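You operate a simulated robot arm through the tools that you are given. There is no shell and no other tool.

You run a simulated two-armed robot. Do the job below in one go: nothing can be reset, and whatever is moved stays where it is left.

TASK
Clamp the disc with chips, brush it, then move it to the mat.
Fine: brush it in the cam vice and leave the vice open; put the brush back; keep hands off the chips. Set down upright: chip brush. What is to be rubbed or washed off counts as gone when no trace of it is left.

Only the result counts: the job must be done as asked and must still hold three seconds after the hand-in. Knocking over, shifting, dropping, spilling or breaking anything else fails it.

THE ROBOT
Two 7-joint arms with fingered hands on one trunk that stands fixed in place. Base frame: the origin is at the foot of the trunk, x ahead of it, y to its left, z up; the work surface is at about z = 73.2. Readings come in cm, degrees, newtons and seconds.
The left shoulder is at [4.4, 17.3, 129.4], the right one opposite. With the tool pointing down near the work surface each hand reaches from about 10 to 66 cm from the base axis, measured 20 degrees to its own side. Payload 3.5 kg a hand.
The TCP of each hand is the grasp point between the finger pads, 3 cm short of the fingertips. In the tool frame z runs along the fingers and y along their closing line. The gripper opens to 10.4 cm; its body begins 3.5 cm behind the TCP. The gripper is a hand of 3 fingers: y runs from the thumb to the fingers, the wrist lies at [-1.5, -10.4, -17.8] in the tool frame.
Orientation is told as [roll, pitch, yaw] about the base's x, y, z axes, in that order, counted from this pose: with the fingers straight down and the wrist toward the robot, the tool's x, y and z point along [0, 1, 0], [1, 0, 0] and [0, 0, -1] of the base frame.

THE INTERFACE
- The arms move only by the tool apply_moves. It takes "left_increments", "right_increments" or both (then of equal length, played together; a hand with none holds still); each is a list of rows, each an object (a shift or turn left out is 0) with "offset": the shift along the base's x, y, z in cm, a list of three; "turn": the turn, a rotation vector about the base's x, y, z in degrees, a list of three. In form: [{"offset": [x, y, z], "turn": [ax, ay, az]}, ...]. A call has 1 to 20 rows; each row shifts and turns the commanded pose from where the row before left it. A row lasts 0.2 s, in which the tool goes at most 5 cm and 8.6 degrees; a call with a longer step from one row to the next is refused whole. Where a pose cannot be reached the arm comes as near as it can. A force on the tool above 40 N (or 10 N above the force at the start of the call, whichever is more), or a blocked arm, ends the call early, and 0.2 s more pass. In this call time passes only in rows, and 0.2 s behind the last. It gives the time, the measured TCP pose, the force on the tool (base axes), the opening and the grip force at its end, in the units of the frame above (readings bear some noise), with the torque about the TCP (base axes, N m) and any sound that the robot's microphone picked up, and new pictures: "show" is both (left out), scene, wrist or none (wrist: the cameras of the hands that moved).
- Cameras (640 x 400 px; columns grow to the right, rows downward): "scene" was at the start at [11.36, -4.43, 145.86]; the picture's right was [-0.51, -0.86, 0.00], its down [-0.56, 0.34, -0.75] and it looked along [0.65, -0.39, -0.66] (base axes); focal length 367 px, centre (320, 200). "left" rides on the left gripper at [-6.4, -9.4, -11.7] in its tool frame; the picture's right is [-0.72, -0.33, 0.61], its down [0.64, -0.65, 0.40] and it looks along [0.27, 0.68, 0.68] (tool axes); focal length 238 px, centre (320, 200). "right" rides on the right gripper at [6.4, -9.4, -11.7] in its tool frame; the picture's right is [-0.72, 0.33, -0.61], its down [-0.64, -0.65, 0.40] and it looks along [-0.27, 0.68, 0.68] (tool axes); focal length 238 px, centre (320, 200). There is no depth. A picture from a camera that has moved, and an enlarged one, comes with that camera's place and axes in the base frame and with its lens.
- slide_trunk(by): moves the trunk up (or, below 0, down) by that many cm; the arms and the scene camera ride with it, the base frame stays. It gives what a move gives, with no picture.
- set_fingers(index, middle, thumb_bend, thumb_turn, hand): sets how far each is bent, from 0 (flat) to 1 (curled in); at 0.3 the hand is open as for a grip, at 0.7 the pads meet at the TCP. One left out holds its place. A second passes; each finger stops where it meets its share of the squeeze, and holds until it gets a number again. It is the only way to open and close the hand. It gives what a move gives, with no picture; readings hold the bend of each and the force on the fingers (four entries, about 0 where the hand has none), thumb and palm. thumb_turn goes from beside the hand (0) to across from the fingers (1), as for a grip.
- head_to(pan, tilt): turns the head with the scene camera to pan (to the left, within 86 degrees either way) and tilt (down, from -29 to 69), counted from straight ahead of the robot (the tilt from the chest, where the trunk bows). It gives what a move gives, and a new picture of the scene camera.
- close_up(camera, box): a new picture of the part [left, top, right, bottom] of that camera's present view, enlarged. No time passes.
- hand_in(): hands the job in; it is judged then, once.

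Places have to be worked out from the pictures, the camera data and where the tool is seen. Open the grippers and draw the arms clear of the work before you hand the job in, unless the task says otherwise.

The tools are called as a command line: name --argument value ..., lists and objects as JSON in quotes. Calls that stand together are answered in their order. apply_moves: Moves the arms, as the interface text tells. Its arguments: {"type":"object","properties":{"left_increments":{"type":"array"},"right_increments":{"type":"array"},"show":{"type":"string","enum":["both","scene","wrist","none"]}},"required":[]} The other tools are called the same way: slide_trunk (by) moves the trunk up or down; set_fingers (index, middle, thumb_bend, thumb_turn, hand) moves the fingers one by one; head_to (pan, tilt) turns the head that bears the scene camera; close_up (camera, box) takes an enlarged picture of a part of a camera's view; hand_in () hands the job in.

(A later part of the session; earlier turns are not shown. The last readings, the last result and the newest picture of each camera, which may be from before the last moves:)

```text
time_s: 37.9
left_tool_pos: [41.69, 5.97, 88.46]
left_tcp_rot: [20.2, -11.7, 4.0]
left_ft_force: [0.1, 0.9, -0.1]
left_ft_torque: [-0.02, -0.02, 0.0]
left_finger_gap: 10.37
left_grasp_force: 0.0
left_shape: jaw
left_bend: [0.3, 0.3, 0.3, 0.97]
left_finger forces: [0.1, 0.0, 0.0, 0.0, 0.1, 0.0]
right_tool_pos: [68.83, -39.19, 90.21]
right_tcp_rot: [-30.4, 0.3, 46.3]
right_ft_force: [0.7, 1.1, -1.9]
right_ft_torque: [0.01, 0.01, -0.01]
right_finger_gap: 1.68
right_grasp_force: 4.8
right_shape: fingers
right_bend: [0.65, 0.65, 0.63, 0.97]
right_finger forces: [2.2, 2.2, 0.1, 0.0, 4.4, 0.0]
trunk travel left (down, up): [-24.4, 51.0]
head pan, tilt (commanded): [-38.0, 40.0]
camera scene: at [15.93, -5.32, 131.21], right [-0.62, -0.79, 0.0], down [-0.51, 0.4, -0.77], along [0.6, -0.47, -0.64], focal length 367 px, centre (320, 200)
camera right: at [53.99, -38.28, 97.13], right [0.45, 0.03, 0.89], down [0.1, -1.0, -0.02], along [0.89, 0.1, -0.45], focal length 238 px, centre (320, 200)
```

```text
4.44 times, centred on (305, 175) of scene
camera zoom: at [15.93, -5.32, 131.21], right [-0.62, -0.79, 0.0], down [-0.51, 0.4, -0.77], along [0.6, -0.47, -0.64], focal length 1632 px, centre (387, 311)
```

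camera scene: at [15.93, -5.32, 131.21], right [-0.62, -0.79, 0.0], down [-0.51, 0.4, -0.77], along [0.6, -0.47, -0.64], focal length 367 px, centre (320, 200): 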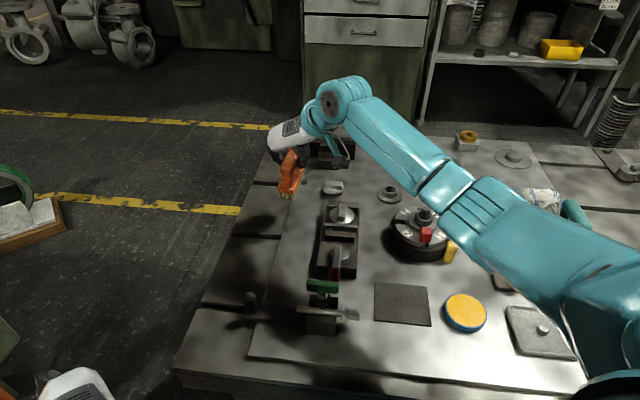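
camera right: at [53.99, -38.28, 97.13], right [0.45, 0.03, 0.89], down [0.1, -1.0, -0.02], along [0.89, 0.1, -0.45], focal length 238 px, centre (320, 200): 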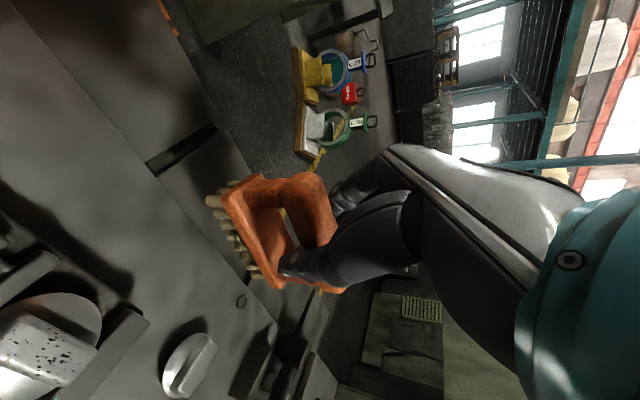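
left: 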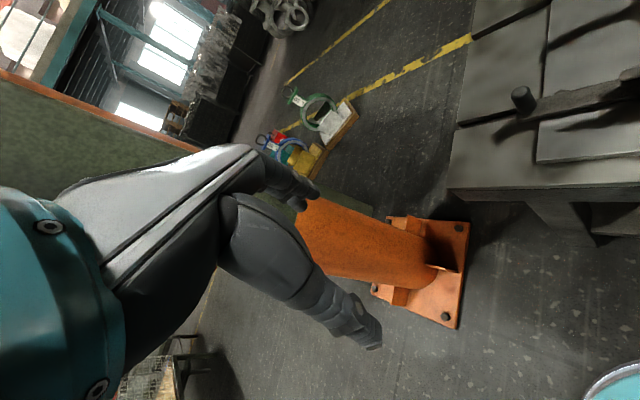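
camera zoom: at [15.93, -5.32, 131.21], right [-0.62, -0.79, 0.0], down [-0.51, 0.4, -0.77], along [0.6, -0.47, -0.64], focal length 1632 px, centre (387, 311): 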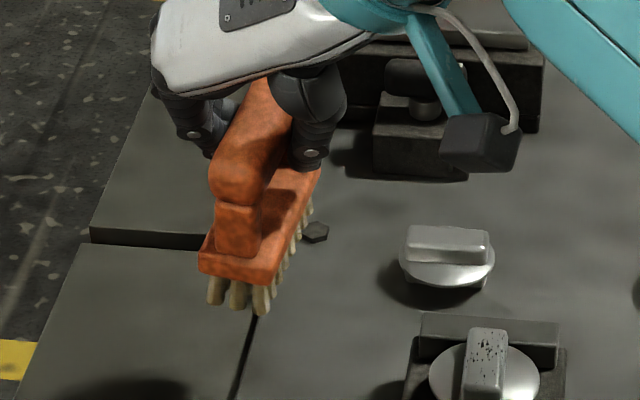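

The brush is held upright and steady. I'll carry it at this height to above the clamped disc's bar, near [58.3,-44.6,79.3].

apply_moves --right_increments '[{"offset": [-2.2, -1.05, 0]}, {"offset": [-2.3, -1.1, 0]}, {"offset": [-2.3, -1.1, 0]}, {"offset": [-2.3, -1.1, 0]}, {"offset": [-2.08, -1.0, 0]}]' --show "both"

close_up --camera "right" --box '[160, 100, 440, 330]'

close_up --camera "scene" --box '[290, 160, 390, 260]'

```text
time_s: 39.1
left_tool_pos: [41.59, 6.03, 88.52]
left_tcp_rot: [20.1, -11.7, 3.9]
left_ft_force: [0.4, 0.0, -0.4]
left_ft_torque: [0.02, 0.03, -0.02]
left_finger_gap: 10.39
left_grasp_force: 0.0
left_shape: jaw
left_bend: [0.3, 0.3, 0.3, 0.97]
left_finger forces: [0.0, 0.0, 0.0, 0.0, 0.1, 0.1]
right_tool_pos: [57.72, -44.61, 90.24]
right_tcp_rot: [-30.3, 0.3, 46.4]
right_ft_force: [0.0, 0.4, -1.3]
right_ft_torque: [-0.02, 0.02, -0.01]
right_finger_gap: 1.63
right_grasp_force: 4.7
right_shape: fingers
right_bend: [0.65, 0.65, 0.63, 0.97]
right_finger forces: [2.1, 2.2, 0.0, 0.0, 4.4, 0.0]
trunk travel left (down, up): [-24.4, 51.0]
head pan, tilt (commanded): [-38.0, 40.0]
camera scene: at [15.92, -5.33, 131.22], right [-0.62, -0.79, 0.0], down [-0.51, 0.4, -0.77], along [0.6, -0.47, -0.64], focal length 367 px, centre (320, 200)
camera right: at [42.82, -43.68, 97.18], right [0.45, 0.03, 0.89], down [0.1, -0.99, -0.02], along [0.89, 0.1, -0.45], focal length 238 px, centre (320, 200)
```

scene: 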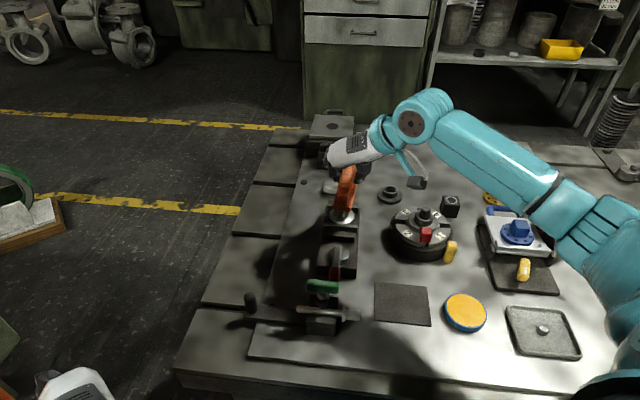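
right: 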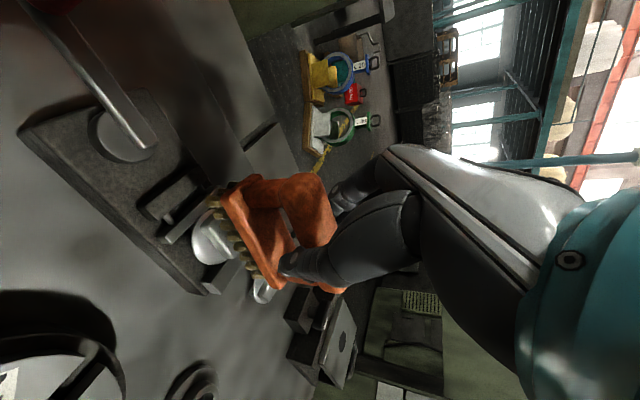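

```text
1.74 times, centred on (300, 215) of right
camera zoom: at [42.82, -43.68, 97.18], right [0.45, 0.03, 0.89], down [0.1, -0.99, -0.02], along [0.89, 0.1, -0.45], focal length 414 px, centre (355, 174)
```

zoom: 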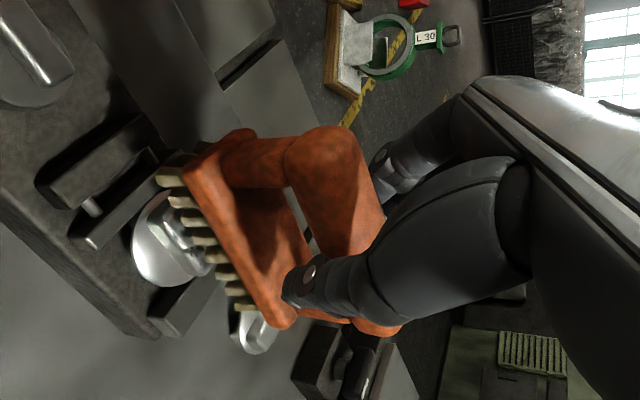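

```text
4.00 times, centred on (340, 210) of scene
camera zoom: at [15.92, -5.33, 131.22], right [-0.62, -0.79, 0.0], down [-0.51, 0.4, -0.77], along [0.6, -0.47, -0.64], focal length 1469 px, centre (240, 160)
```

zoom: 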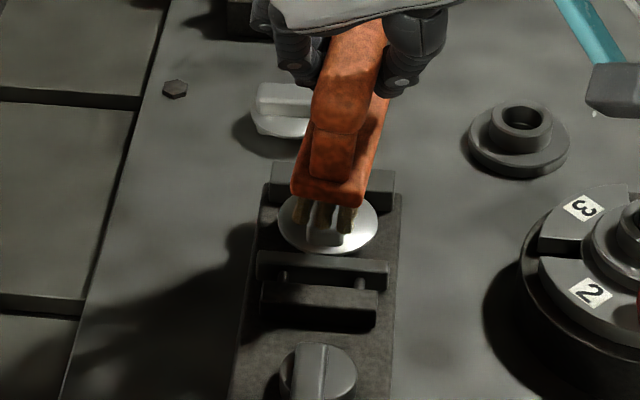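

The brush sits above the bar with its bristles about 3 cm over it. I'll lower gently until the bristles touch.

apply_moves --right_increments '[{"offset": [0, 0, -1.2]}, {"offset": [0, 0, -1.0]}, {"offset": [0, 0, -0.4]}]' --show "none"

close_up --camera "scene" --box '[290, 160, 390, 260]'

close_up --camera "right" --box '[180, 160, 300, 300]'

```text
time_s: 39.9
left_tool_pos: [41.72, 6.0, 88.52]
left_tcp_rot: [20.2, -11.7, 3.9]
left_ft_force: [-0.4, -0.2, 0.3]
left_ft_torque: [-0.01, 0.02, -0.01]
left_finger_gap: 10.38
left_grasp_force: 0.0
left_shape: jaw
left_bend: [0.3, 0.3, 0.3, 0.97]
left_finger forces: [0.0, 0.1, 0.0, 0.0, 0.1, 0.0]
right_tool_pos: [57.66, -44.62, 87.57]
right_tcp_rot: [-30.4, 0.4, 46.3]
right_ft_force: [0.5, -0.5, -0.5]
right_ft_torque: [-0.04, 0.02, 0.02]
right_finger_gap: 1.64
right_grasp_force: 4.5
right_shape: fingers
right_bend: [0.65, 0.65, 0.63, 0.97]
right_finger forces: [2.2, 2.0, 0.0, 0.0, 4.5, 0.0]
trunk travel left (down, up): [-24.4, 51.0]
head pan, tilt (commanded): [-38.0, 40.0]
```

```text
4.00 times, centred on (340, 210) of scene
camera zoom: at [15.95, -5.33, 131.21], right [-0.62, -0.79, 0.0], down [-0.51, 0.4, -0.77], along [0.6, -0.47, -0.64], focal length 1469 px, centre (240, 160)
```

zoom: 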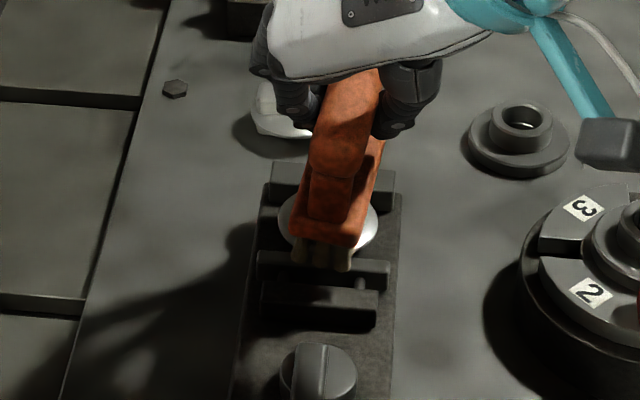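

```text
2.86 times, centred on (240, 230) of right
camera zoom: at [42.86, -43.67, 94.53], right [0.45, 0.03, 0.89], down [0.1, -0.99, -0.02], along [0.89, 0.1, -0.45], focal length 681 px, centre (549, 114)
```

zoom: 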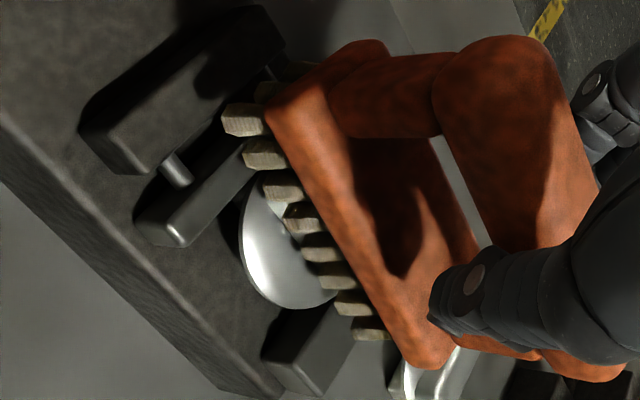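

The bristles are just above the bar and no contact force shows yet. I'll lower in 0.2 cm steps to find contact.

apply_moves --right_increments '[{"offset": [0, 0, -0.2]}, {"offset": [0, 0, -0.2]}]' --show "none"

```text
time_s: 40.5
left_tool_pos: [41.59, 6.07, 88.53]
left_tcp_rot: [20.2, -11.6, 3.9]
left_ft_force: [-0.5, -0.5, -0.2]
left_ft_torque: [0.03, 0.0, -0.05]
left_finger_gap: 10.39
left_grasp_force: 0.1
left_shape: jaw
left_bend: [0.3, 0.3, 0.3, 0.97]
left_finger forces: [0.1, 0.1, 0.1, 0.0, 0.0, 0.1]
right_tool_pos: [57.68, -44.56, 87.24]
right_tcp_rot: [-30.5, 0.4, 46.4]
right_ft_force: [-0.8, -0.3, 0.4]
right_ft_torque: [-0.02, -0.03, 0.03]
right_finger_gap: 1.68
right_grasp_force: 3.6
right_shape: fingers
right_bend: [0.65, 0.65, 0.63, 0.97]
right_finger forces: [1.8, 2.1, 0.1, 0.0, 4.0, 0.0]
trunk travel left (down, up): [-24.4, 51.0]
head pan, tilt (commanded): [-38.0, 40.0]
```

Contact is just beginning, as the brush's weight is now being relieved. I'll press 0.3 cm more, then make short sweeps along the bar.

apply_moves --right_increments '[{"offset": [0, 0, -0.15]}, {"offset": [0, 0, -0.15]}]' --show "none"

close_up --camera "right" --box '[180, 160, 300, 300]'

```text
time_s: 41.1
left_tool_pos: [41.64, 6.02, 88.55]
left_tcp_rot: [20.2, -11.7, 4.0]
left_ft_force: [-0.2, 0.2, -0.7]
left_ft_torque: [-0.04, -0.02, 0.01]
left_finger_gap: 10.39
left_grasp_force: 0.0
left_shape: jaw
left_bend: [0.3, 0.3, 0.3, 0.97]
left_finger forces: [0.0, 0.0, 0.0, 0.1, 0.0, 0.0]
right_tool_pos: [57.73, -44.54, 86.94]
right_tcp_rot: [-30.5, 0.3, 46.4]
right_ft_force: [0.4, -0.2, 1.7]
right_ft_torque: [0.0, 0.01, 0.0]
right_finger_gap: 1.52
right_grasp_force: 2.6
right_shape: fingers
right_bend: [0.66, 0.65, 0.64, 0.97]
right_finger forces: [1.8, 1.2, 0.0, 0.1, 2.7, 0.1]
trunk travel left (down, up): [-24.4, 51.0]
head pan, tilt (commanded): [-38.0, 40.0]
```

```text
2.86 times, centred on (240, 230) of right
camera zoom: at [42.85, -43.59, 93.89], right [0.45, 0.03, 0.89], down [0.1, -0.99, -0.02], along [0.89, 0.1, -0.45], focal length 681 px, centre (549, 114)
```

zoom: 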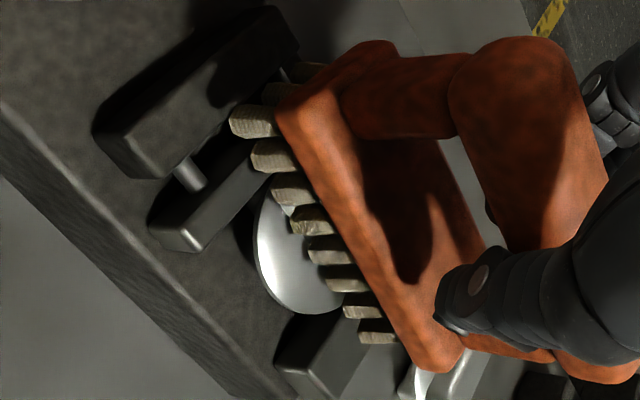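

The brush now presses with about 3 N. I'll sweep back and forth along the bar's length, in the handle direction, to avoid rolling the brush.

apply_moves --right_increments '[{"offset": [0.5, -0.48, 0]}, {"offset": [0.5, -0.48, 0]}, {"offset": [-0.5, 0.48, 0]}, {"offset": [-0.5, 0.48, 0]}, {"offset": [-0.5, 0.48, 0]}, {"offset": [-0.5, 0.48, 0]}, {"offset": [0.5, -0.48, 0]}, {"offset": [0.5, -0.48, 0]}]' --show "none"

close_up --camera "right" --box '[180, 160, 300, 300]'

close_up --camera "scene" --box '[290, 160, 390, 260]'

```text
time_s: 42.9
left_tool_pos: [41.64, 5.98, 88.53]
left_tcp_rot: [20.2, -11.6, 4.0]
left_ft_force: [-0.8, 0.4, 0.5]
left_ft_torque: [-0.01, -0.01, -0.01]
left_finger_gap: 10.39
left_grasp_force: 0.1
left_shape: jaw
left_bend: [0.3, 0.3, 0.3, 0.97]
left_finger forces: [0.0, 0.0, 0.0, 0.0, 0.0, 0.1]
right_tool_pos: [57.63, -44.46, 86.91]
right_tcp_rot: [-30.4, 0.3, 46.5]
right_ft_force: [-0.4, -0.1, -0.9]
right_ft_torque: [0.03, 0.03, -0.01]
right_finger_gap: 1.37
right_grasp_force: 2.2
right_shape: fingers
right_bend: [0.66, 0.67, 0.65, 0.97]
right_finger forces: [1.9, 0.9, 0.1, 0.0, 2.2, 0.0]
trunk travel left (down, up): [-24.4, 51.0]
head pan, tilt (commanded): [-38.0, 40.0]
```

```text
2.86 times, centred on (240, 230) of right
camera zoom: at [42.85, -43.61, 93.86], right [0.45, 0.03, 0.89], down [0.1, -0.99, -0.02], along [0.89, 0.1, -0.45], focal length 681 px, centre (549, 114)
```

zoom: 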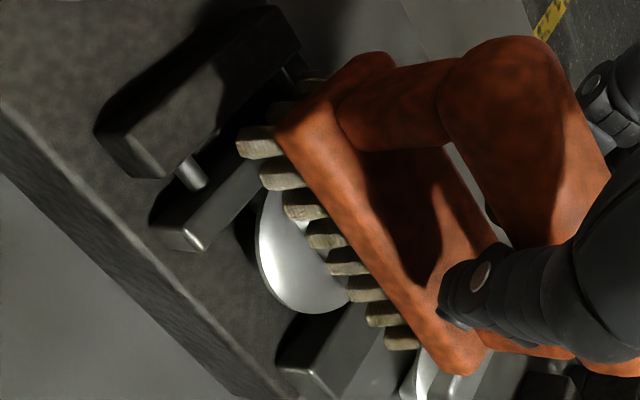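

```text
4.00 times, centred on (340, 210) of scene
camera zoom: at [15.94, -5.33, 131.21], right [-0.62, -0.79, 0.0], down [-0.51, 0.4, -0.77], along [0.6, -0.47, -0.64], focal length 1469 px, centre (240, 160)
```

zoom: 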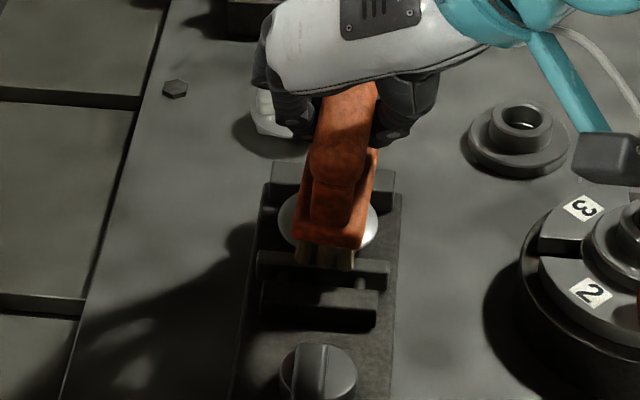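

The contact has lightened as the brush pitched slightly in the grip. I'll lift and move aside to check how many chips remain.

apply_moves --right_increments '[{"offset": [0, 0, 2]}, {"offset": [2, 2.2, 1]}, {"offset": [2, 2.2, 0]}, {"offset": [1, 1.1, 0]}]' --show "none"

close_up --camera "right" --box '[120, 160, 300, 340]'

close_up --camera "scene" --box '[310, 180, 380, 250]'

```text
time_s: 43.9
left_tool_pos: [41.66, 6.07, 88.52]
left_tcp_rot: [20.2, -11.8, 4.0]
left_ft_force: [-0.2, 0.3, -0.2]
left_ft_torque: [0.02, -0.06, 0.04]
left_finger_gap: 10.4
left_grasp_force: 0.0
left_shape: jaw
left_bend: [0.3, 0.3, 0.3, 0.97]
left_finger forces: [0.0, 0.0, 0.0, 0.0, 0.1, 0.0]
right_tool_pos: [62.84, -39.06, 89.89]
right_tcp_rot: [-30.4, 0.4, 46.3]
right_ft_force: [0.7, 0.5, -1.4]
right_ft_torque: [0.0, -0.03, -0.01]
right_finger_gap: 1.4
right_grasp_force: 2.7
right_shape: fingers
right_bend: [0.66, 0.67, 0.65, 0.97]
right_finger forces: [2.1, 0.3, 0.1, 0.1, 2.5, 0.0]
trunk travel left (down, up): [-24.4, 51.0]
head pan, tilt (commanded): [-38.0, 40.0]
```

```text
2.22 times, centred on (210, 250) of right
camera zoom: at [47.87, -38.1, 96.86], right [0.45, 0.03, 0.89], down [0.1, -1.0, -0.02], along [0.89, 0.1, -0.45], focal length 530 px, centre (564, 89)
```

zoom: 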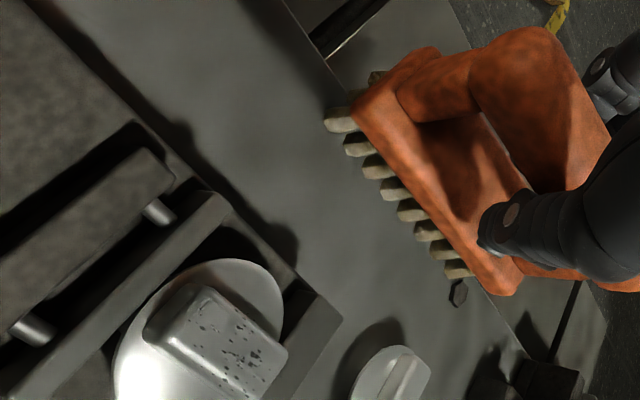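

```text
5.71 times, centred on (345, 215) of scene
camera zoom: at [15.95, -5.33, 131.21], right [-0.62, -0.79, 0.0], down [-0.51, 0.4, -0.77], along [0.6, -0.47, -0.64], focal length 2098 px, centre (177, 114)
```

zoom: 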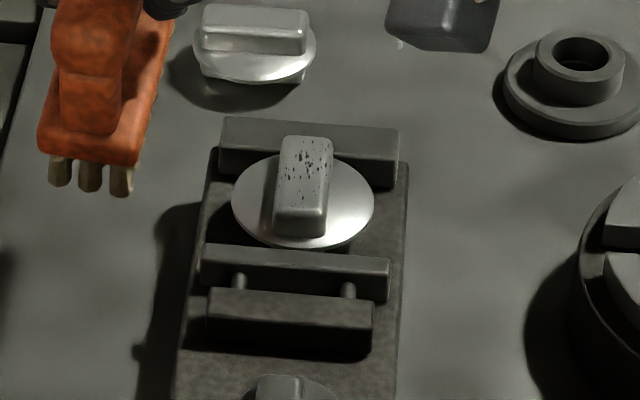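

I'll zoom tightly on the bar to compare the speck count.

close_up --camera "scene" --box '[330, 200, 362, 224]'

close_up --camera "right" --box '[150, 270, 220, 340]'

```text
16.00 times, centred on (346, 212) of scene
camera zoom: at [15.95, -5.33, 131.21], right [-0.62, -0.79, 0.0], down [-0.51, 0.4, -0.77], along [0.6, -0.47, -0.64], focal length 5876 px, centre (-96, 8)
```

zoom: 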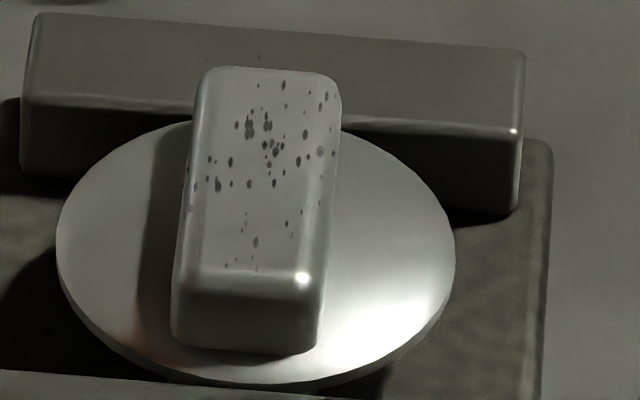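

```text
5.71 times, centred on (185, 305) of right
camera zoom: at [47.87, -38.1, 96.86], right [0.45, 0.03, 0.89], down [0.1, -1.0, -0.02], along [0.89, 0.1, -0.45], focal length 1362 px, centre (1091, -400)
```

zoom: 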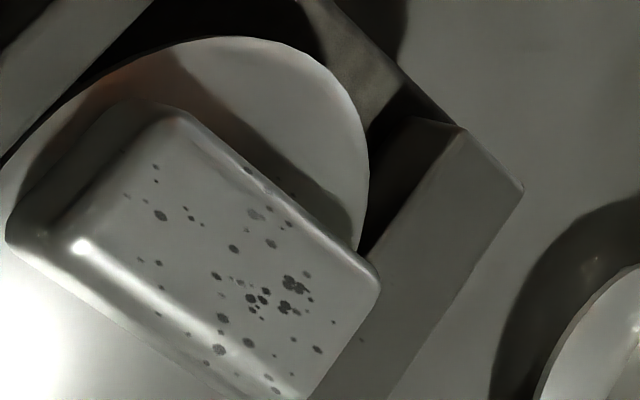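

The specks on the near half have faded and the far half is untouched, so the orange brush does work but contacted only the near part. I'll firm the grip slightly and level the brush by about 4° so the far end bears down too.

set_fingers --hand "right" --index 0.69 --middle 0.7 --thumb_bend 0.68

apply_moves --right_increments '[{"offset": [0, 0, 0], "turn": [2.76, 2.89, 0]}]' --show "none"

close_up --camera "right" --box '[120, 160, 300, 340]'

close_up --camera "scene" --box '[280, 140, 380, 240]'

```text
time_s: 44.9
left_tool_pos: [41.69, 5.93, 88.56]
left_tcp_rot: [20.2, -11.7, 4.0]
left_ft_force: [-0.2, 0.0, 0.9]
left_ft_torque: [-0.01, 0.01, 0.0]
left_finger_gap: 10.36
left_grasp_force: 0.0
left_shape: jaw
left_bend: [0.3, 0.3, 0.3, 0.97]
left_finger forces: [0.0, 0.1, 0.0, 0.0, 0.0, 0.0]
right_tool_pos: [62.66, -39.11, 89.88]
right_tcp_rot: [-30.4, 0.3, 46.4]
right_ft_force: [0.2, 0.2, -1.5]
right_ft_torque: [0.0, 0.0, -0.01]
right_finger_gap: 1.29
right_grasp_force: 3.7
right_shape: fingers
right_bend: [0.66, 0.69, 0.65, 0.97]
right_finger forces: [2.8, 1.0, 0.1, 0.0, 4.1, 0.0]
trunk travel left (down, up): [-24.4, 51.0]
head pan, tilt (commanded): [-38.0, 40.0]
```

```text
time_s: 45.3
left_tool_pos: [41.63, 6.04, 88.54]
left_tcp_rot: [20.3, -11.7, 4.0]
left_ft_force: [-0.4, 0.2, 0.2]
left_ft_torque: [0.0, -0.01, 0.0]
left_finger_gap: 10.38
left_grasp_force: 0.1
left_shape: jaw
left_bend: [0.3, 0.3, 0.3, 0.97]
left_finger forces: [0.0, 0.1, 0.0, 0.1, 0.0, 0.0]
right_tool_pos: [62.58, -39.1, 89.83]
right_tcp_rot: [-26.3, 0.4, 46.4]
right_ft_force: [0.2, 0.2, -1.4]
right_ft_torque: [-0.04, 0.01, 0.02]
right_finger_gap: 1.29
right_grasp_force: 3.8
right_shape: fingers
right_bend: [0.66, 0.69, 0.65, 0.97]
right_finger forces: [2.9, 1.0, 0.0, 0.0, 4.0, 0.0]
trunk travel left (down, up): [-24.4, 51.0]
head pan, tilt (commanded): [-38.0, 40.0]
```

```text
2.22 times, centred on (210, 250) of right
camera zoom: at [48.22, -38.5, 97.61], right [0.5, -0.02, 0.87], down [0.09, -0.99, -0.07], along [0.86, 0.12, -0.49], focal length 530 px, centre (564, 89)
```

zoom: 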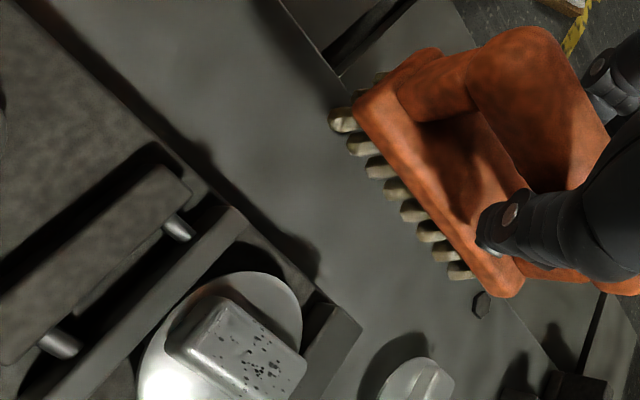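

```text
4.00 times, centred on (330, 190) of scene
camera zoom: at [15.95, -5.33, 131.21], right [-0.62, -0.79, 0.0], down [-0.51, 0.4, -0.77], along [0.6, -0.47, -0.64], focal length 1469 px, centre (280, 240)
```

zoom: 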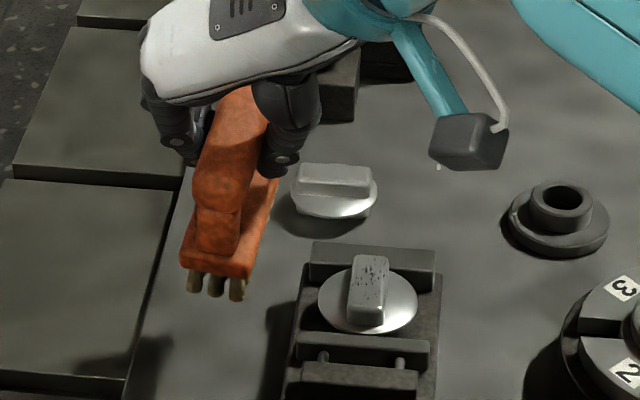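

The brush is now level. I'll bring it back over the bar and lower until it contacts along its length.

apply_moves --right_increments '[{"offset": [-2.4, -2.55, 0]}, {"offset": [-2.3, -2.55, 0]}, {"offset": [0, 0, -1.5]}, {"offset": [0, 0, -1.2]}, {"offset": [0, 0, -0.3]}]' --show "none"

close_up --camera "right" --box '[180, 160, 300, 300]'

close_up --camera "scene" --box '[300, 170, 380, 250]'

```text
time_s: 46.5
left_tool_pos: [41.68, 5.93, 88.61]
left_tcp_rot: [20.2, -11.8, 4.0]
left_ft_force: [0.6, -0.6, 0.5]
left_ft_torque: [0.0, 0.03, 0.0]
left_finger_gap: 10.41
left_grasp_force: 0.0
left_shape: jaw
left_bend: [0.3, 0.3, 0.3, 0.97]
left_finger forces: [0.0, 0.1, 0.1, 0.0, 0.0, 0.0]
right_tool_pos: [57.97, -44.19, 87.01]
right_tcp_rot: [-26.5, 0.3, 46.3]
right_ft_force: [-0.7, 0.5, 0.9]
right_ft_torque: [0.01, -0.03, 0.01]
right_finger_gap: 1.27
right_grasp_force: 4.2
right_shape: fingers
right_bend: [0.66, 0.69, 0.65, 0.97]
right_finger forces: [2.9, 0.7, 0.0, 0.1, 3.5, 0.0]
trunk travel left (down, up): [-24.4, 51.0]
head pan, tilt (commanded): [-38.0, 40.0]
```

```text
2.86 times, centred on (240, 230) of right
camera zoom: at [43.54, -43.57, 94.7], right [0.5, -0.02, 0.87], down [0.1, -0.99, -0.07], along [0.86, 0.12, -0.49], focal length 681 px, centre (549, 114)
```

zoom: 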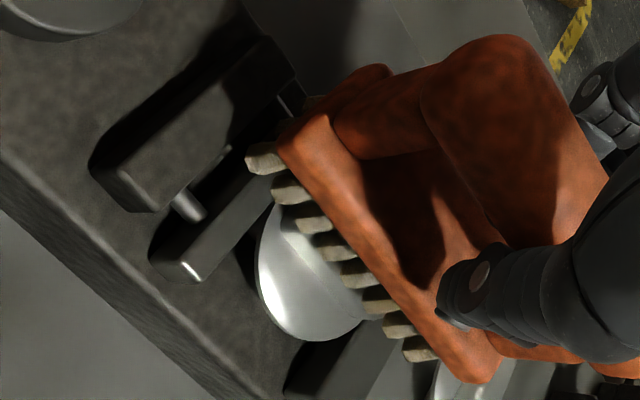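

```text
5.00 times, centred on (340, 210) of scene
camera zoom: at [15.92, -5.32, 131.22], right [-0.62, -0.79, 0.0], down [-0.51, 0.4, -0.77], along [0.6, -0.47, -0.64], focal length 1836 px, centre (220, 150)
```

zoom: 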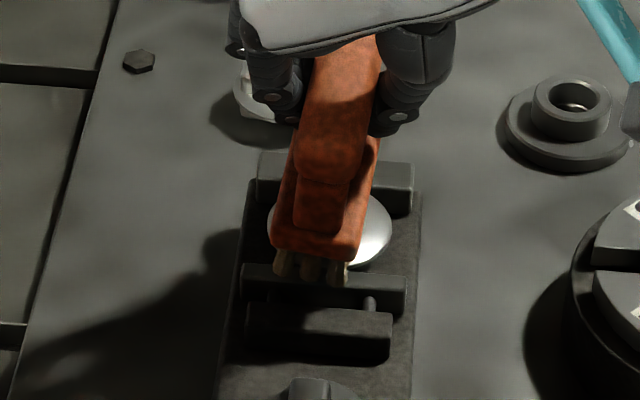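

The brush touches the bar at about 2 N. I'll press 0.25 cm more and sweep lengthwise several times with small sideways shifts.

apply_moves --right_increments '[{"offset": [0, 0, -0.25]}, {"offset": [0.5, -0.48, 0]}, {"offset": [0.5, -0.48, 0]}, {"offset": [-0.5, 0.48, 0]}, {"offset": [-0.5, 0.48, 0]}, {"offset": [-0.5, 0.48, 0]}, {"offset": [-0.35, -0.1, 0]}, {"offset": [0.5, -0.48, 0]}, {"offset": [0.5, -0.48, 0]}, {"offset": [0.5, -0.48, 0]}, {"offset": [-0.5, 0.48, 0]}, {"offset": [-0.5, 0.48, 0]}]' --show "none"

close_up --camera "right" --box '[180, 160, 300, 300]'

close_up --camera "scene" --box '[300, 170, 380, 250]'

```text
time_s: 49.1
left_tool_pos: [41.5, 6.08, 88.47]
left_tcp_rot: [20.2, -11.7, 4.1]
left_ft_force: [-0.2, 0.0, -0.2]
left_ft_torque: [-0.01, 0.01, -0.03]
left_finger_gap: 10.35
left_grasp_force: 0.0
left_shape: jaw
left_bend: [0.3, 0.3, 0.3, 0.97]
left_finger forces: [0.1, 0.0, 0.0, 0.0, 0.0, 0.0]
right_tool_pos: [57.58, -44.28, 86.6]
right_tcp_rot: [-26.6, 0.4, 46.4]
right_ft_force: [0.4, -0.3, 1.4]
right_ft_torque: [-0.03, -0.03, 0.0]
right_finger_gap: 1.08
right_grasp_force: 2.4
right_shape: fingers
right_bend: [0.67, 0.7, 0.66, 0.98]
right_finger forces: [2.5, 0.0, 0.0, 0.0, 2.4, 0.0]
trunk travel left (down, up): [-24.4, 51.0]
head pan, tilt (commanded): [-38.0, 40.0]
```

```text
2.86 times, centred on (240, 230) of right
camera zoom: at [43.15, -43.69, 94.4], right [0.5, -0.02, 0.87], down [0.1, -0.99, -0.07], along [0.86, 0.12, -0.49], focal length 681 px, centre (549, 114)
```

zoom: 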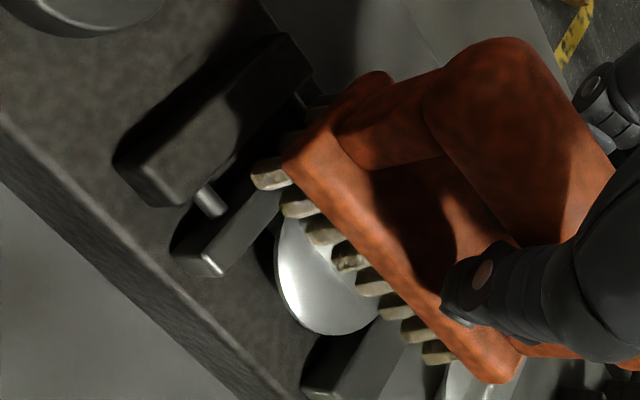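

```text
5.00 times, centred on (340, 210) of scene
camera zoom: at [15.91, -5.31, 131.22], right [-0.62, -0.79, 0.0], down [-0.51, 0.4, -0.77], along [0.6, -0.47, -0.64], focal length 1836 px, centre (220, 150)
```

zoom: 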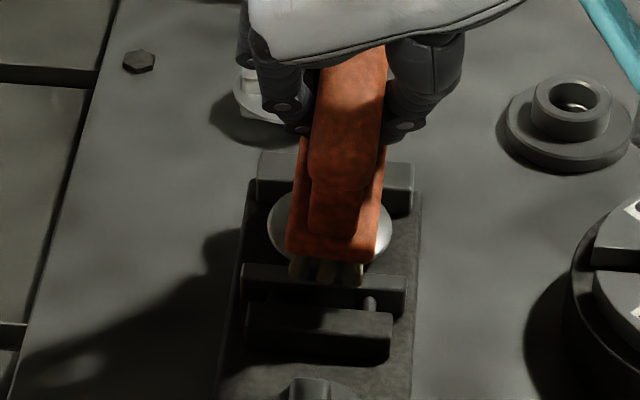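

The brush still bears on the bar at about 2.5 N. I'll lift aside again to check the chips.

apply_moves --right_increments '[{"offset": [0, 0, 2]}, {"offset": [2, 2.1, 1]}, {"offset": [2, 2.1, 0]}]' --show "none"

close_up --camera "scene" --box '[330, 200, 362, 224]'

close_up --camera "right" --box '[100, 160, 300, 340]'

```text
time_s: 49.9
left_tool_pos: [41.66, 6.04, 88.57]
left_tcp_rot: [20.3, -11.6, 4.1]
left_ft_force: [0.8, -1.1, 0.6]
left_ft_torque: [-0.03, -0.04, 0.0]
left_finger_gap: 10.4
left_grasp_force: 0.1
left_shape: jaw
left_bend: [0.3, 0.3, 0.3, 0.97]
left_finger forces: [0.0, 0.1, 0.0, 0.1, 0.1, 0.0]
right_tool_pos: [61.5, -40.11, 89.7]
right_tcp_rot: [-26.4, 0.5, 46.3]
right_ft_force: [-0.7, 0.5, -1.4]
right_ft_torque: [-0.01, -0.01, -0.01]
right_finger_gap: 1.07
right_grasp_force: 3.3
right_shape: fingers
right_bend: [0.67, 0.7, 0.66, 0.97]
right_finger forces: [2.8, 0.3, 0.0, 0.1, 3.1, 0.0]
trunk travel left (down, up): [-24.4, 51.0]
head pan, tilt (commanded): [-38.0, 40.0]
```

```text
16.00 times, centred on (346, 212) of scene
camera zoom: at [15.97, -5.31, 131.21], right [-0.62, -0.79, 0.0], down [-0.51, 0.4, -0.77], along [0.6, -0.47, -0.64], focal length 5876 px, centre (-96, 8)
```

zoom: 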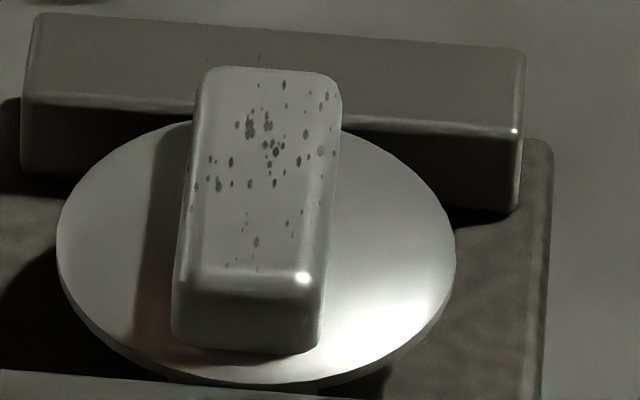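

```text
2.22 times, centred on (200, 250) of right
camera zoom: at [47.16, -39.47, 97.4], right [0.5, -0.02, 0.87], down [0.09, -0.99, -0.07], along [0.86, 0.12, -0.49], focal length 530 px, centre (587, 89)
```

zoom: 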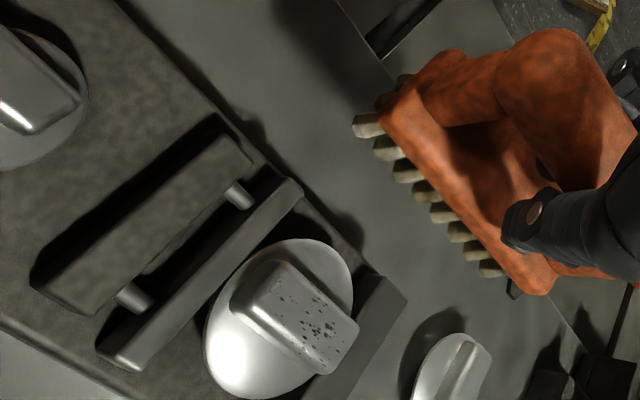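

The specks are fading gradually across the bar, fastest at the near end, so more rubbing is needed. I'll tip the brush's far end down another 5° and do a longer set of strokes.

apply_moves --right_increments '[{"offset": [-2, -2.1, 0], "turn": [3.45, 3.62, 0]}, {"offset": [-1.9, -2.0, 0]}, {"offset": [0, 0, -1.5]}, {"offset": [0, 0, -1.2]}, {"offset": [0, 0, -0.2]}]' --show "none"

close_up --camera "right" --box '[180, 160, 300, 300]'

close_up --camera "scene" --box '[300, 170, 380, 250]'

```text
time_s: 51.1
left_tool_pos: [41.68, 6.07, 88.54]
left_tcp_rot: [20.2, -11.6, 4.0]
left_ft_force: [-0.3, 0.2, -0.7]
left_ft_torque: [0.0, -0.01, -0.01]
left_finger_gap: 10.37
left_grasp_force: 0.1
left_shape: jaw
left_bend: [0.3, 0.3, 0.3, 0.97]
left_finger forces: [0.0, 0.0, 0.0, 0.0, 0.0, 0.0]
right_tool_pos: [57.76, -44.21, 86.76]
right_tcp_rot: [-21.3, 0.4, 46.4]
right_ft_force: [0.2, -0.5, -1.1]
right_ft_torque: [0.01, -0.01, 0.01]
right_finger_gap: 1.07
right_grasp_force: 3.5
right_shape: fingers
right_bend: [0.67, 0.7, 0.66, 0.97]
right_finger forces: [2.8, 0.2, 0.0, 0.1, 3.0, 0.0]
trunk travel left (down, up): [-24.4, 51.0]
head pan, tilt (commanded): [-38.0, 40.0]
```

```text
2.86 times, centred on (240, 230) of right
camera zoom: at [43.81, -44.11, 95.43], right [0.55, -0.07, 0.83], down [0.09, -0.99, -0.14], along [0.83, 0.15, -0.54], focal length 681 px, centre (549, 114)
```

zoom: 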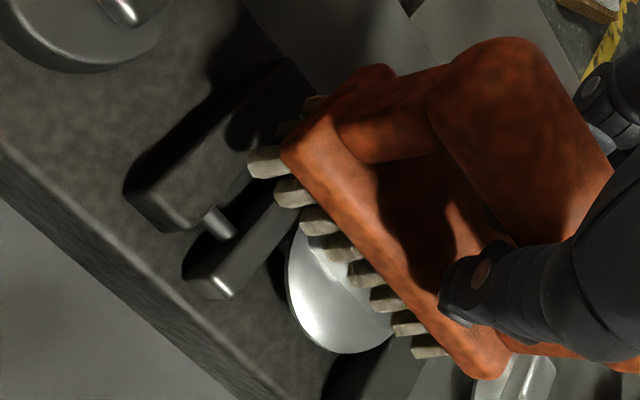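

```text
5.00 times, centred on (340, 210) of scene
camera zoom: at [15.94, -5.33, 131.21], right [-0.62, -0.79, 0.0], down [-0.51, 0.4, -0.77], along [0.6, -0.47, -0.64], focal length 1836 px, centre (220, 150)
```

zoom: 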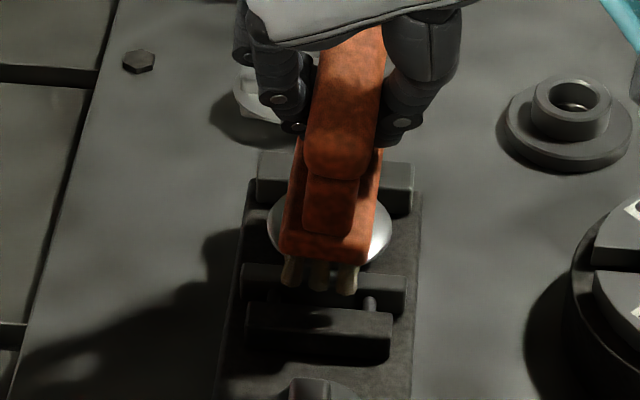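

The brush isn't quite touching yet. I'll lower another 0.5 cm and check the force.

apply_moves --right_increments '[{"offset": [0, 0, -0.25]}, {"offset": [0, 0, -0.25]}]' --show "none"

```text
time_s: 51.7
left_tool_pos: [41.67, 6.02, 88.45]
left_tcp_rot: [20.2, -11.7, 4.1]
left_ft_force: [-0.2, -0.1, 0.4]
left_ft_torque: [0.0, 0.02, 0.01]
left_finger_gap: 10.39
left_grasp_force: 0.1
left_shape: jaw
left_bend: [0.3, 0.3, 0.3, 0.97]
left_finger forces: [0.0, 0.1, 0.0, 0.0, 0.0, 0.0]
right_tool_pos: [57.73, -44.21, 86.4]
right_tcp_rot: [-21.4, 0.4, 46.4]
right_ft_force: [0.1, 0.5, 1.0]
right_ft_torque: [0.02, -0.01, -0.02]
right_finger_gap: 0.99
right_grasp_force: 2.3
right_shape: fingers
right_bend: [0.67, 0.7, 0.66, 0.98]
right_finger forces: [2.2, 0.0, 0.1, 0.0, 2.0, 0.1]
trunk travel left (down, up): [-24.4, 51.0]
head pan, tilt (commanded): [-38.0, 40.0]
```

Contact is about 2.5 N. I'll run a long set of lengthwise strokes.

apply_moves --right_increments '[{"offset": [0.72, -0.69, -0.1]}, {"offset": [-0.72, 0.69, 0]}, {"offset": [-0.72, 0.69, 0]}, {"offset": [0.72, -0.69, 0]}, {"offset": [0.72, -0.69, 0]}, {"offset": [-0.72, 0.69, 0]}, {"offset": [-0.72, 0.69, 0]}, {"offset": [0.72, -0.69, -0.1]}, {"offset": [0.72, -0.69, 0]}, {"offset": [-0.72, 0.69, 0]}, {"offset": [-0.72, 0.69, 0]}, {"offset": [0.72, -0.69, 0]}, {"offset": [0.72, -0.69, 0]}, {"offset": [-0.72, 0.69, 0]}, {"offset": [-0.72, 0.69, 0]}, {"offset": [0.72, -0.69, 0]}]' --show "none"

close_up --camera "right" --box '[180, 160, 300, 300]'

close_up --camera "scene" --box '[300, 170, 380, 250]'

```text
time_s: 55.1
left_tool_pos: [41.68, 5.98, 88.57]
left_tcp_rot: [20.1, -11.7, 3.9]
left_ft_force: [-0.3, -0.1, 0.6]
left_ft_torque: [0.0, -0.01, -0.01]
left_finger_gap: 10.41
left_grasp_force: 0.1
left_shape: jaw
left_bend: [0.3, 0.3, 0.3, 0.97]
left_finger forces: [0.1, 0.0, 0.0, 0.1, 0.1, 0.0]
right_tool_pos: [57.61, -44.1, 86.01]
right_tcp_rot: [-21.3, 0.2, 46.3]
right_ft_force: [0.4, 0.1, 2.4]
right_ft_torque: [0.02, 0.01, -0.01]
right_finger_gap: 0.82
right_grasp_force: 2.1
right_shape: fingers
right_bend: [0.68, 0.7, 0.67, 0.98]
right_finger forces: [3.5, 0.1, 0.1, 0.0, 2.0, 0.0]
trunk travel left (down, up): [-24.4, 51.0]
head pan, tilt (commanded): [-38.0, 40.0]
```

```text
2.86 times, centred on (240, 230) of right
camera zoom: at [43.69, -44.03, 94.7], right [0.55, -0.07, 0.83], down [0.09, -0.99, -0.14], along [0.83, 0.15, -0.54], focal length 681 px, centre (549, 114)
```

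zoom: 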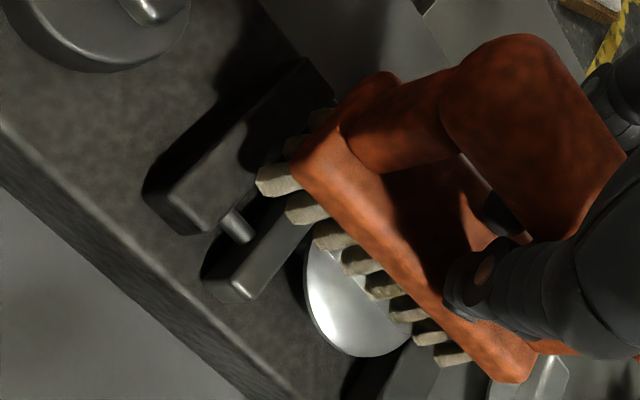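

```text
5.00 times, centred on (340, 210) of scene
camera zoom: at [15.92, -5.3, 131.22], right [-0.62, -0.79, 0.0], down [-0.51, 0.4, -0.77], along [0.6, -0.47, -0.64], focal length 1836 px, centre (220, 150)
```

zoom: 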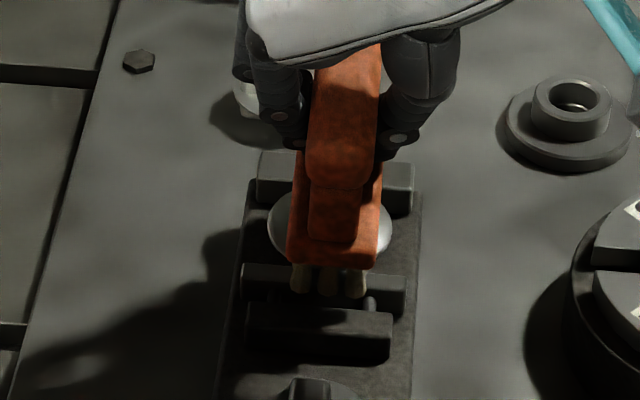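

The brush presses at about 3.8 N and is still level. I'll lift briefly to gauge the fading rate.

apply_moves --right_increments '[{"offset": [0, 0, 2]}, {"offset": [2, 2.1, 1]}, {"offset": [2, 2.1, 0]}]' --show "none"

close_up --camera "scene" --box '[330, 200, 362, 224]'

close_up --camera "right" --box '[100, 160, 300, 340]'

```text
time_s: 55.9
left_tool_pos: [41.61, 6.1, 88.48]
left_tcp_rot: [20.3, -11.5, 4.0]
left_ft_force: [-0.4, -0.4, -1.5]
left_ft_torque: [0.02, -0.02, 0.01]
left_finger_gap: 10.41
left_grasp_force: 0.2
left_shape: jaw
left_bend: [0.3, 0.3, 0.3, 0.97]
left_finger forces: [0.1, 0.1, 0.0, 0.0, 0.0, 0.1]
right_tool_pos: [61.66, -40.06, 89.04]
right_tcp_rot: [-21.3, 0.3, 46.4]
right_ft_force: [1.3, -0.2, -2.1]
right_ft_torque: [-0.05, 0.02, 0.01]
right_finger_gap: 0.88
right_grasp_force: 2.0
right_shape: fingers
right_bend: [0.68, 0.7, 0.67, 0.97]
right_finger forces: [2.3, 0.1, 0.1, 0.1, 2.0, 0.0]
trunk travel left (down, up): [-24.4, 51.0]
head pan, tilt (commanded): [-38.0, 40.0]
```

```text
16.00 times, centred on (346, 212) of scene
camera zoom: at [15.96, -5.31, 131.21], right [-0.62, -0.79, 0.0], down [-0.51, 0.4, -0.77], along [0.6, -0.47, -0.64], focal length 5876 px, centre (-96, 8)
```

zoom: 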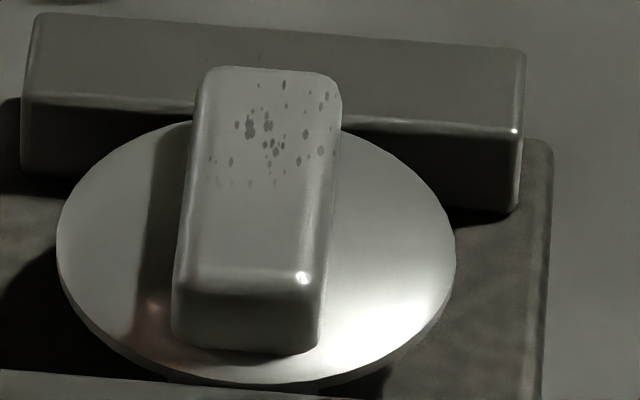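

```text
2.22 times, centred on (200, 250) of right
camera zoom: at [47.75, -39.85, 97.68], right [0.55, -0.07, 0.83], down [0.09, -0.99, -0.14], along [0.83, 0.15, -0.54], focal length 530 px, centre (587, 89)
```

zoom: 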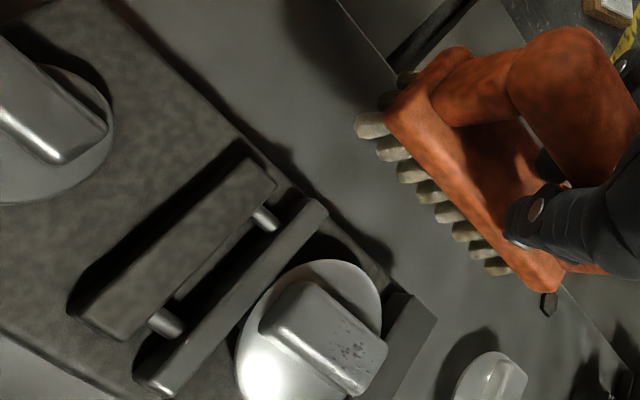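

The near half is clean and the far half is fading. I'll shift the strokes about 2 cm toward the far end.

apply_moves --right_increments '[{"offset": [-1.3, -2.75, 0]}, {"offset": [-1.3, -2.75, 0]}, {"offset": [0, 0, -1.5]}, {"offset": [0, 0, -1.0]}, {"offset": [0, 0, -0.3]}]' --show "none"

close_up --camera "right" --box '[180, 160, 300, 300]'

close_up --camera "scene" --box '[300, 170, 380, 250]'

```text
time_s: 57.1
left_tool_pos: [41.72, 5.99, 88.55]
left_tcp_rot: [20.2, -11.7, 3.9]
left_ft_force: [0.1, -0.1, 0.3]
left_ft_torque: [-0.01, 0.01, -0.03]
left_finger_gap: 10.41
left_grasp_force: 0.0
left_shape: jaw
left_bend: [0.3, 0.3, 0.3, 0.97]
left_finger forces: [0.0, 0.0, 0.0, 0.0, 0.0, 0.1]
right_tool_pos: [59.09, -45.61, 86.24]
right_tcp_rot: [-21.4, 0.4, 46.5]
right_ft_force: [-0.2, -1.1, -1.0]
right_ft_torque: [0.0, -0.02, 0.01]
right_finger_gap: 0.84
right_grasp_force: 2.4
right_shape: fingers
right_bend: [0.68, 0.7, 0.67, 0.97]
right_finger forces: [2.1, 0.0, 0.1, 0.0, 2.1, 0.1]
trunk travel left (down, up): [-24.4, 51.0]
head pan, tilt (commanded): [-38.0, 40.0]
```

```text
2.86 times, centred on (240, 230) of right
camera zoom: at [45.13, -45.38, 94.88], right [0.55, -0.07, 0.83], down [0.09, -0.99, -0.14], along [0.83, 0.15, -0.54], focal length 681 px, centre (549, 114)
```

zoom: 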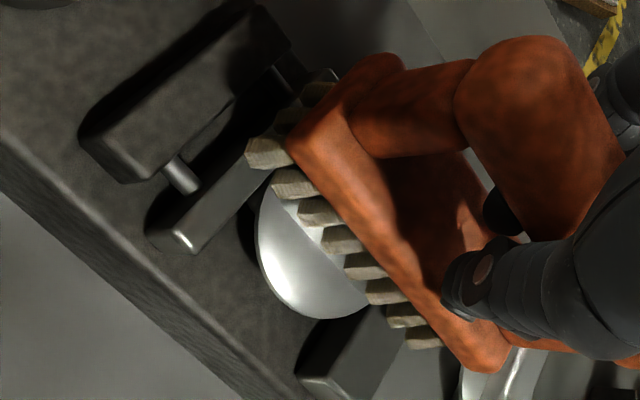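

```text
5.00 times, centred on (340, 210) of scene
camera zoom: at [15.94, -5.34, 131.21], right [-0.62, -0.79, 0.0], down [-0.51, 0.4, -0.77], along [0.6, -0.47, -0.64], focal length 1836 px, centre (220, 150)
```

zoom: 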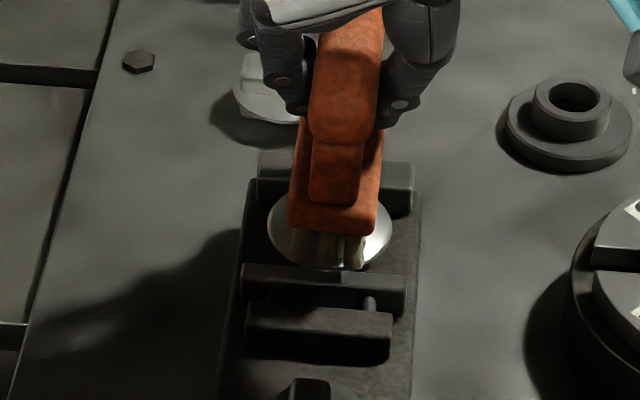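

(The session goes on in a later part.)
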